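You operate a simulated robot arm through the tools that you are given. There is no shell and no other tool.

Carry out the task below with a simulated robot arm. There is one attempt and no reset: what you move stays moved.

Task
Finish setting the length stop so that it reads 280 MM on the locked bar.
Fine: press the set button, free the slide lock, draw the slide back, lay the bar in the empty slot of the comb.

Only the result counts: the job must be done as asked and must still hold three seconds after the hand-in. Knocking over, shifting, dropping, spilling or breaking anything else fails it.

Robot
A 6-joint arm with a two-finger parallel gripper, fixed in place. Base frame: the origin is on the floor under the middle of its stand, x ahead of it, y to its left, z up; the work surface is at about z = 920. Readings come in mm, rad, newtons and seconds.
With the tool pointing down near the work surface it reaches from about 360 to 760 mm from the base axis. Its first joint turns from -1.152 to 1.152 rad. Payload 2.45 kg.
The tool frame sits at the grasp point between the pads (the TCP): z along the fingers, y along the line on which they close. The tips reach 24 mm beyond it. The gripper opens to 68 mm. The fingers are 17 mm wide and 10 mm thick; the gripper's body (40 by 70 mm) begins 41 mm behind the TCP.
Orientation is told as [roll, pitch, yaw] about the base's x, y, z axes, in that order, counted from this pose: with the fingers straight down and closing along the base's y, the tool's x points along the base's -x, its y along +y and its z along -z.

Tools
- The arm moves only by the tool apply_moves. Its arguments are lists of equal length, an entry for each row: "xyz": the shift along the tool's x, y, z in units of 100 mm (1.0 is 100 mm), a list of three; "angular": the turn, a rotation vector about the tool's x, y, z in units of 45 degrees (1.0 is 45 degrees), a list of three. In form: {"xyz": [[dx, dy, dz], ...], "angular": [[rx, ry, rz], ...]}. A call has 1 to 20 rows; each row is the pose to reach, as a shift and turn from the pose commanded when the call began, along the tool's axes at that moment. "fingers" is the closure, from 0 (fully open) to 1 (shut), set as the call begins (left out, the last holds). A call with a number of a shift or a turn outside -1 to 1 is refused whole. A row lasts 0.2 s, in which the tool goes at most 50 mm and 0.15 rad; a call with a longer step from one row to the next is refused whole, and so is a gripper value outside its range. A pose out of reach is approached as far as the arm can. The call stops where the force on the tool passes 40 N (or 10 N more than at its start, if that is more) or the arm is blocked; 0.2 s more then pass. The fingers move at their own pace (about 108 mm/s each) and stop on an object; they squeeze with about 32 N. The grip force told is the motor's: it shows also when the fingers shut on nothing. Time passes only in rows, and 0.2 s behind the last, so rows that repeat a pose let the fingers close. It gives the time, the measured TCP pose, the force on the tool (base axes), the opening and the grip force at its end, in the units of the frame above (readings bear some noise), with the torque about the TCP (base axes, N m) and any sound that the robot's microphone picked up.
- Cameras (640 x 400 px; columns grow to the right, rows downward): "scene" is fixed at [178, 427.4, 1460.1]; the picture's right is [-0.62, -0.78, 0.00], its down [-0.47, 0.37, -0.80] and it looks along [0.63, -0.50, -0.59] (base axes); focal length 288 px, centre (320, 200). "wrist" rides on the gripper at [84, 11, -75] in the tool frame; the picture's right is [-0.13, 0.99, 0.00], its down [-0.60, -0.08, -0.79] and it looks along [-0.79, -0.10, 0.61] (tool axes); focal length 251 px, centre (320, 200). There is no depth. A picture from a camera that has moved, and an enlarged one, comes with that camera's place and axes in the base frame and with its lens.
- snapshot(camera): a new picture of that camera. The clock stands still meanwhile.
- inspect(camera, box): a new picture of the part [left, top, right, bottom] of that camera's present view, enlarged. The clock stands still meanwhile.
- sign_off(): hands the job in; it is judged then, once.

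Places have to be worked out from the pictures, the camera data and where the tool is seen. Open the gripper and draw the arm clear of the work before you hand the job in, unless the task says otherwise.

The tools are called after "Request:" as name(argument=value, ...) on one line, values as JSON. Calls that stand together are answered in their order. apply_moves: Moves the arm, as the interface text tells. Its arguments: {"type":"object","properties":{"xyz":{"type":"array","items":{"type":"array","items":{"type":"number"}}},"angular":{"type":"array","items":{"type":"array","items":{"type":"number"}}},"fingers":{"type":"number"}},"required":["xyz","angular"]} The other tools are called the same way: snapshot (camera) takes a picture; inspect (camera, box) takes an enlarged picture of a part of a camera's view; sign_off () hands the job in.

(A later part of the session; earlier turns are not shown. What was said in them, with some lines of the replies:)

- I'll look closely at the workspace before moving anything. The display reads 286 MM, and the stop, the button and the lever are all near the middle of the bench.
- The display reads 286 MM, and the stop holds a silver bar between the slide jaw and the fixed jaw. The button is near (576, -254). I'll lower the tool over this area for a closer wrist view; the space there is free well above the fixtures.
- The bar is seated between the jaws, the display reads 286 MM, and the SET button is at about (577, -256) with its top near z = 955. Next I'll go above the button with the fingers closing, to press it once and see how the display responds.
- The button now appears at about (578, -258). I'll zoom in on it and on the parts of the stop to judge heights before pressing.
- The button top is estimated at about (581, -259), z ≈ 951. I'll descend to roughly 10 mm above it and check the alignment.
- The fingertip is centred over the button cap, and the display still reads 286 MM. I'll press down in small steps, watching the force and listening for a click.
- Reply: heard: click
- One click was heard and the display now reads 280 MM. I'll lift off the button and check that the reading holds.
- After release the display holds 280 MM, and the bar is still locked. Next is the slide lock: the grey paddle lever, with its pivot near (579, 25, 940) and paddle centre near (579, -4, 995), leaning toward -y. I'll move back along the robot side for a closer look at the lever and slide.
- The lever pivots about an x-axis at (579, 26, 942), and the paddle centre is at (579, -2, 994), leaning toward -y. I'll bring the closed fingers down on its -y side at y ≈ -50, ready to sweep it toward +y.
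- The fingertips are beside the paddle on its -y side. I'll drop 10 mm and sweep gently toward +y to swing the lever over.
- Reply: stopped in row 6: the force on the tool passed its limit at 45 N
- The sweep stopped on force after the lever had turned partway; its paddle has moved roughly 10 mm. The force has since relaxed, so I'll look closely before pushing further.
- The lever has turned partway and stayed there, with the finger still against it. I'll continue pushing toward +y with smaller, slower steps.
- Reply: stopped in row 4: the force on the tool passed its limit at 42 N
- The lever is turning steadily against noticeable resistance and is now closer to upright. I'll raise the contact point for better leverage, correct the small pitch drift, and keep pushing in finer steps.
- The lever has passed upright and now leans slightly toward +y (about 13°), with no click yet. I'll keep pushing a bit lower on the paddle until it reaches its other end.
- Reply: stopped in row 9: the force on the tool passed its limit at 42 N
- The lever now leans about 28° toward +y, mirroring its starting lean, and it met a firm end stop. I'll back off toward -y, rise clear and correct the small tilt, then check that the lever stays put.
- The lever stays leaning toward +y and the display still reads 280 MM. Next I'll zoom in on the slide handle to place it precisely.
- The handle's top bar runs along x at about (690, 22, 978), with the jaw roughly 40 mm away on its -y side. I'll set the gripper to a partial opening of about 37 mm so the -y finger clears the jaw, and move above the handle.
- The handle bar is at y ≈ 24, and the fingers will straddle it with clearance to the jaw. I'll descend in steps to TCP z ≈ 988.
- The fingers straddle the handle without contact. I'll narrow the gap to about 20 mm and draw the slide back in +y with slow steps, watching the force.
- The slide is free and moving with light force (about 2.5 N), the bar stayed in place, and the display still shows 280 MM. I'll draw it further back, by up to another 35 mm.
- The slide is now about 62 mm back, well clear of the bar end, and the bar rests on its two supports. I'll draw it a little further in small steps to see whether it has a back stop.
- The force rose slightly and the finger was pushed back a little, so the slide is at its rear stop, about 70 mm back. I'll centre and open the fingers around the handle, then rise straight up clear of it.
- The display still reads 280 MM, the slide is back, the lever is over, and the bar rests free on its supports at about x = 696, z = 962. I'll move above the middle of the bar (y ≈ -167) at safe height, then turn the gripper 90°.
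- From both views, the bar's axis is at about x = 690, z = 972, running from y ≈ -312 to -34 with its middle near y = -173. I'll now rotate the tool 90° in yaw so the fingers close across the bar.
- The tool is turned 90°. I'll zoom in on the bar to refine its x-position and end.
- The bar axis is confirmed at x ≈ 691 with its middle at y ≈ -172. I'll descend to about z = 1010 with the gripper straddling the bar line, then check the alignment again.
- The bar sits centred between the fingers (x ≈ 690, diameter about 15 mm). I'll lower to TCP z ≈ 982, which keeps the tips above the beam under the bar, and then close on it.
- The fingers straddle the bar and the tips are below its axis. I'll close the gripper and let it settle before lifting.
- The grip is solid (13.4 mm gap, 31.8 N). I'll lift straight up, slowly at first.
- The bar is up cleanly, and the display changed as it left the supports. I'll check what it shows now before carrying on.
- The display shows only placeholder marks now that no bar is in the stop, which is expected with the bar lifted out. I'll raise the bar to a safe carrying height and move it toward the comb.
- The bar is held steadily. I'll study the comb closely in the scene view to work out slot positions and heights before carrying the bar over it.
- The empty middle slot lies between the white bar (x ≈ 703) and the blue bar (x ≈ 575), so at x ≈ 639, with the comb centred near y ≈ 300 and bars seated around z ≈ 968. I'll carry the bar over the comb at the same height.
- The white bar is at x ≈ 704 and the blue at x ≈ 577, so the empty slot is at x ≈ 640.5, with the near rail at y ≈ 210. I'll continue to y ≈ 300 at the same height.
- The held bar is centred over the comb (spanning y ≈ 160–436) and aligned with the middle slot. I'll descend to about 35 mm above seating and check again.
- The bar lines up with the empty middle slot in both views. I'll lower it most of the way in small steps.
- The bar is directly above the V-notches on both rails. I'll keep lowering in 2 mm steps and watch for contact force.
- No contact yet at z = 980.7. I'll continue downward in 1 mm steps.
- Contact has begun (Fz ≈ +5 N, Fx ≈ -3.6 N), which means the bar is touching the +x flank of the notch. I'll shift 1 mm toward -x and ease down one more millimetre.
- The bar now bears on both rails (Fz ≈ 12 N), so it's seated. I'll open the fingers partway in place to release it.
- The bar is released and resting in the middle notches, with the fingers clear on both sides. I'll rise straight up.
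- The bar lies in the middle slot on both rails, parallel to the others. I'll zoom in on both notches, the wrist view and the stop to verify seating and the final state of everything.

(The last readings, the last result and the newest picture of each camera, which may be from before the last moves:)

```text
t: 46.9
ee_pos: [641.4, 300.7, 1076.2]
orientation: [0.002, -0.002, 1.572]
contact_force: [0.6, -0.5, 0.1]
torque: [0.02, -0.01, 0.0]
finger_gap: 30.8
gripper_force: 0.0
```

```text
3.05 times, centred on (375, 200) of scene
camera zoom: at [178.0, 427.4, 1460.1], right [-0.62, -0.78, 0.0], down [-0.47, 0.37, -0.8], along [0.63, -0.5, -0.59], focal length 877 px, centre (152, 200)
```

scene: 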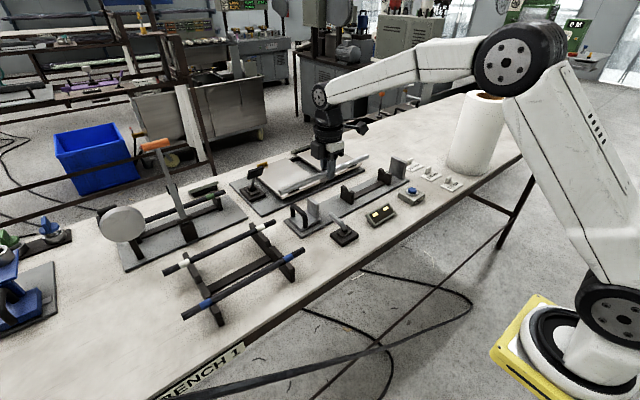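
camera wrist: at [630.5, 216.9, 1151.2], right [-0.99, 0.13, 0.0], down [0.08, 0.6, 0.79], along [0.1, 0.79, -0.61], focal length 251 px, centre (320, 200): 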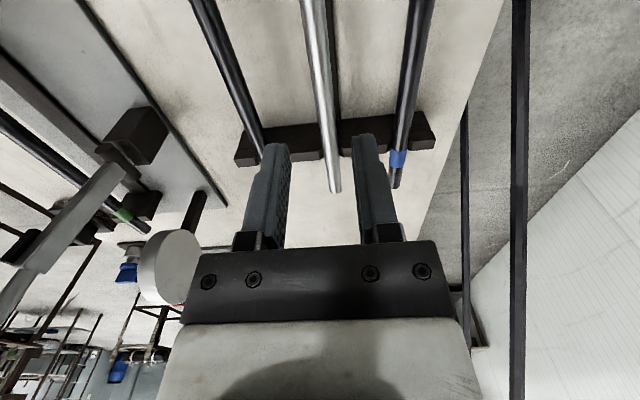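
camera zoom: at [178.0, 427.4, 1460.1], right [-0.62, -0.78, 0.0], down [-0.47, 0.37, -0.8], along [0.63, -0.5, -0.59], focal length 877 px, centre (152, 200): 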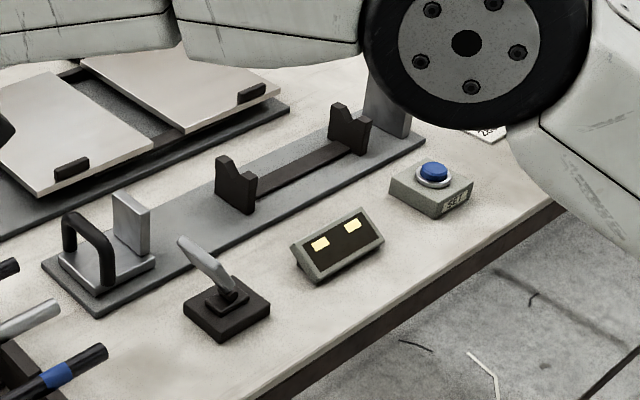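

The bar is seated in the middle notches of both rails. The slide is back, the lock lever is over, and the neighbouring bars, tags and fixtures are undisturbed. I'll open the gripper fully and draw the arm up and away from the work.

Request:
apply_moves(xyz=[[0, 0, -0.35], [0, 0.2, -0.7], [0, 0.45, -1.0], [0, 0.8, -1.0]], angular=[[0, 0, 0], [0, 0, 0], [0, 0, 0], [0, 0, 0]], fingers=0)

Request:
apply_moves(xyz=[[0.3, 0.15, -0.3], [0.6, 0.3, -0.6], [0.9, 0.45, -0.8], [0.9, 0.45, -0.8]], angular=[[0, 0, 0], [0, 0, 0], [0, 0, 0], [0, 0, 0]])

Request:
snapshot(camera="scene")

Request:
snapshot(camera="wrist")

```text
t: 47.9
ee_pos: [558.6, 300.7, 1176.1]
orientation: [0.002, -0.003, 1.573]
contact_force: [0.5, -0.3, 0.3]
torque: [0.02, -0.01, 0.04]
finger_gap: 68.2
gripper_force: 0.0
```

```text
t: 48.9
ee_pos: [514.6, 207.4, 1259.0]
orientation: [0.001, -0.001, 1.573]
contact_force: [0.1, -0.8, 0.3]
torque: [0.05, 0.01, -0.03]
finger_gap: 67.9
gripper_force: 0.1
```

```text
taken
```

scene: 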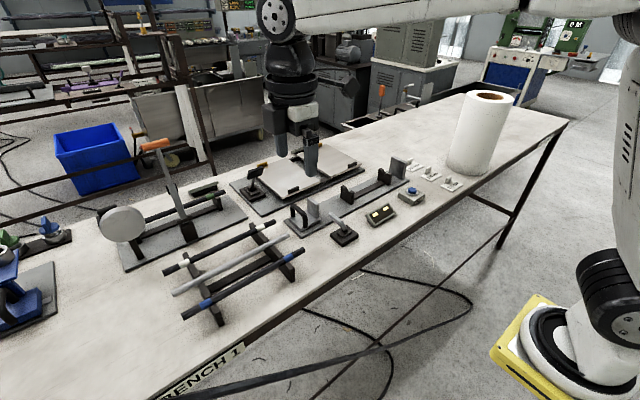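

```text
taken
camera wrist: at [504.9, 123.8, 1333.7], right [-0.99, 0.13, 0.0], down [0.08, 0.6, 0.79], along [0.1, 0.79, -0.61], focal length 251 px, centre (320, 200)
```

wrist: 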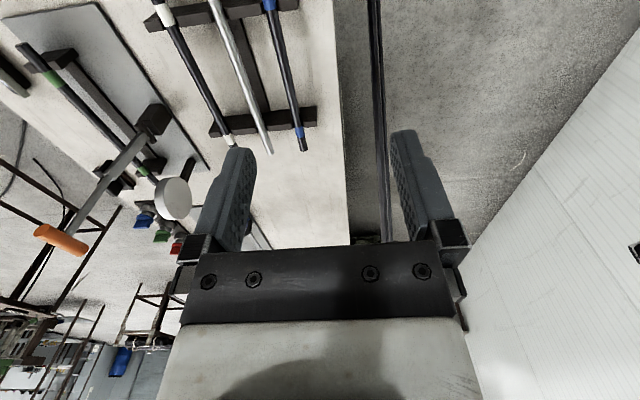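

The scene is settled: 280 MM was set on the locked bar, the slide lock is free, the slide is drawn back, and the bar lies in the comb's middle slot. The gripper is open and the arm is clear, so I'm handing the job in.

Request:
sign_off()

```text
The job is handed in.
```

I carried out all four steps and handed the job in; I don't have the verdict. The display no longer shows 280 MM because the bar is out of the stop.

- **Set button:** I pressed it once while the bar was locked. The reading went from 286 MM to 280 MM, and it held at 280 until the bar was lifted out. Since then it shows only two placeholder blocks.
- **Slide lock:** I swung the lever from leaning right to leaning left, against firm resistance. The slide then moved freely.
- **Slide:** I drew it back about 70 mm, until it met what felt like its rear stop.
- **Bar:** I laid the silver bar in the empty middle slot of the comb, resting in the notches on both rails.

The last pictures show nothing else moved. The gripper is open and the arm is clear of the work.

**How I read the task:** I took the line starting "Fine:" as the steps to carry out, so the bar ends up in the comb. If you wanted the bar left locked in the stop and reading 280 MM, this end state does not match that.
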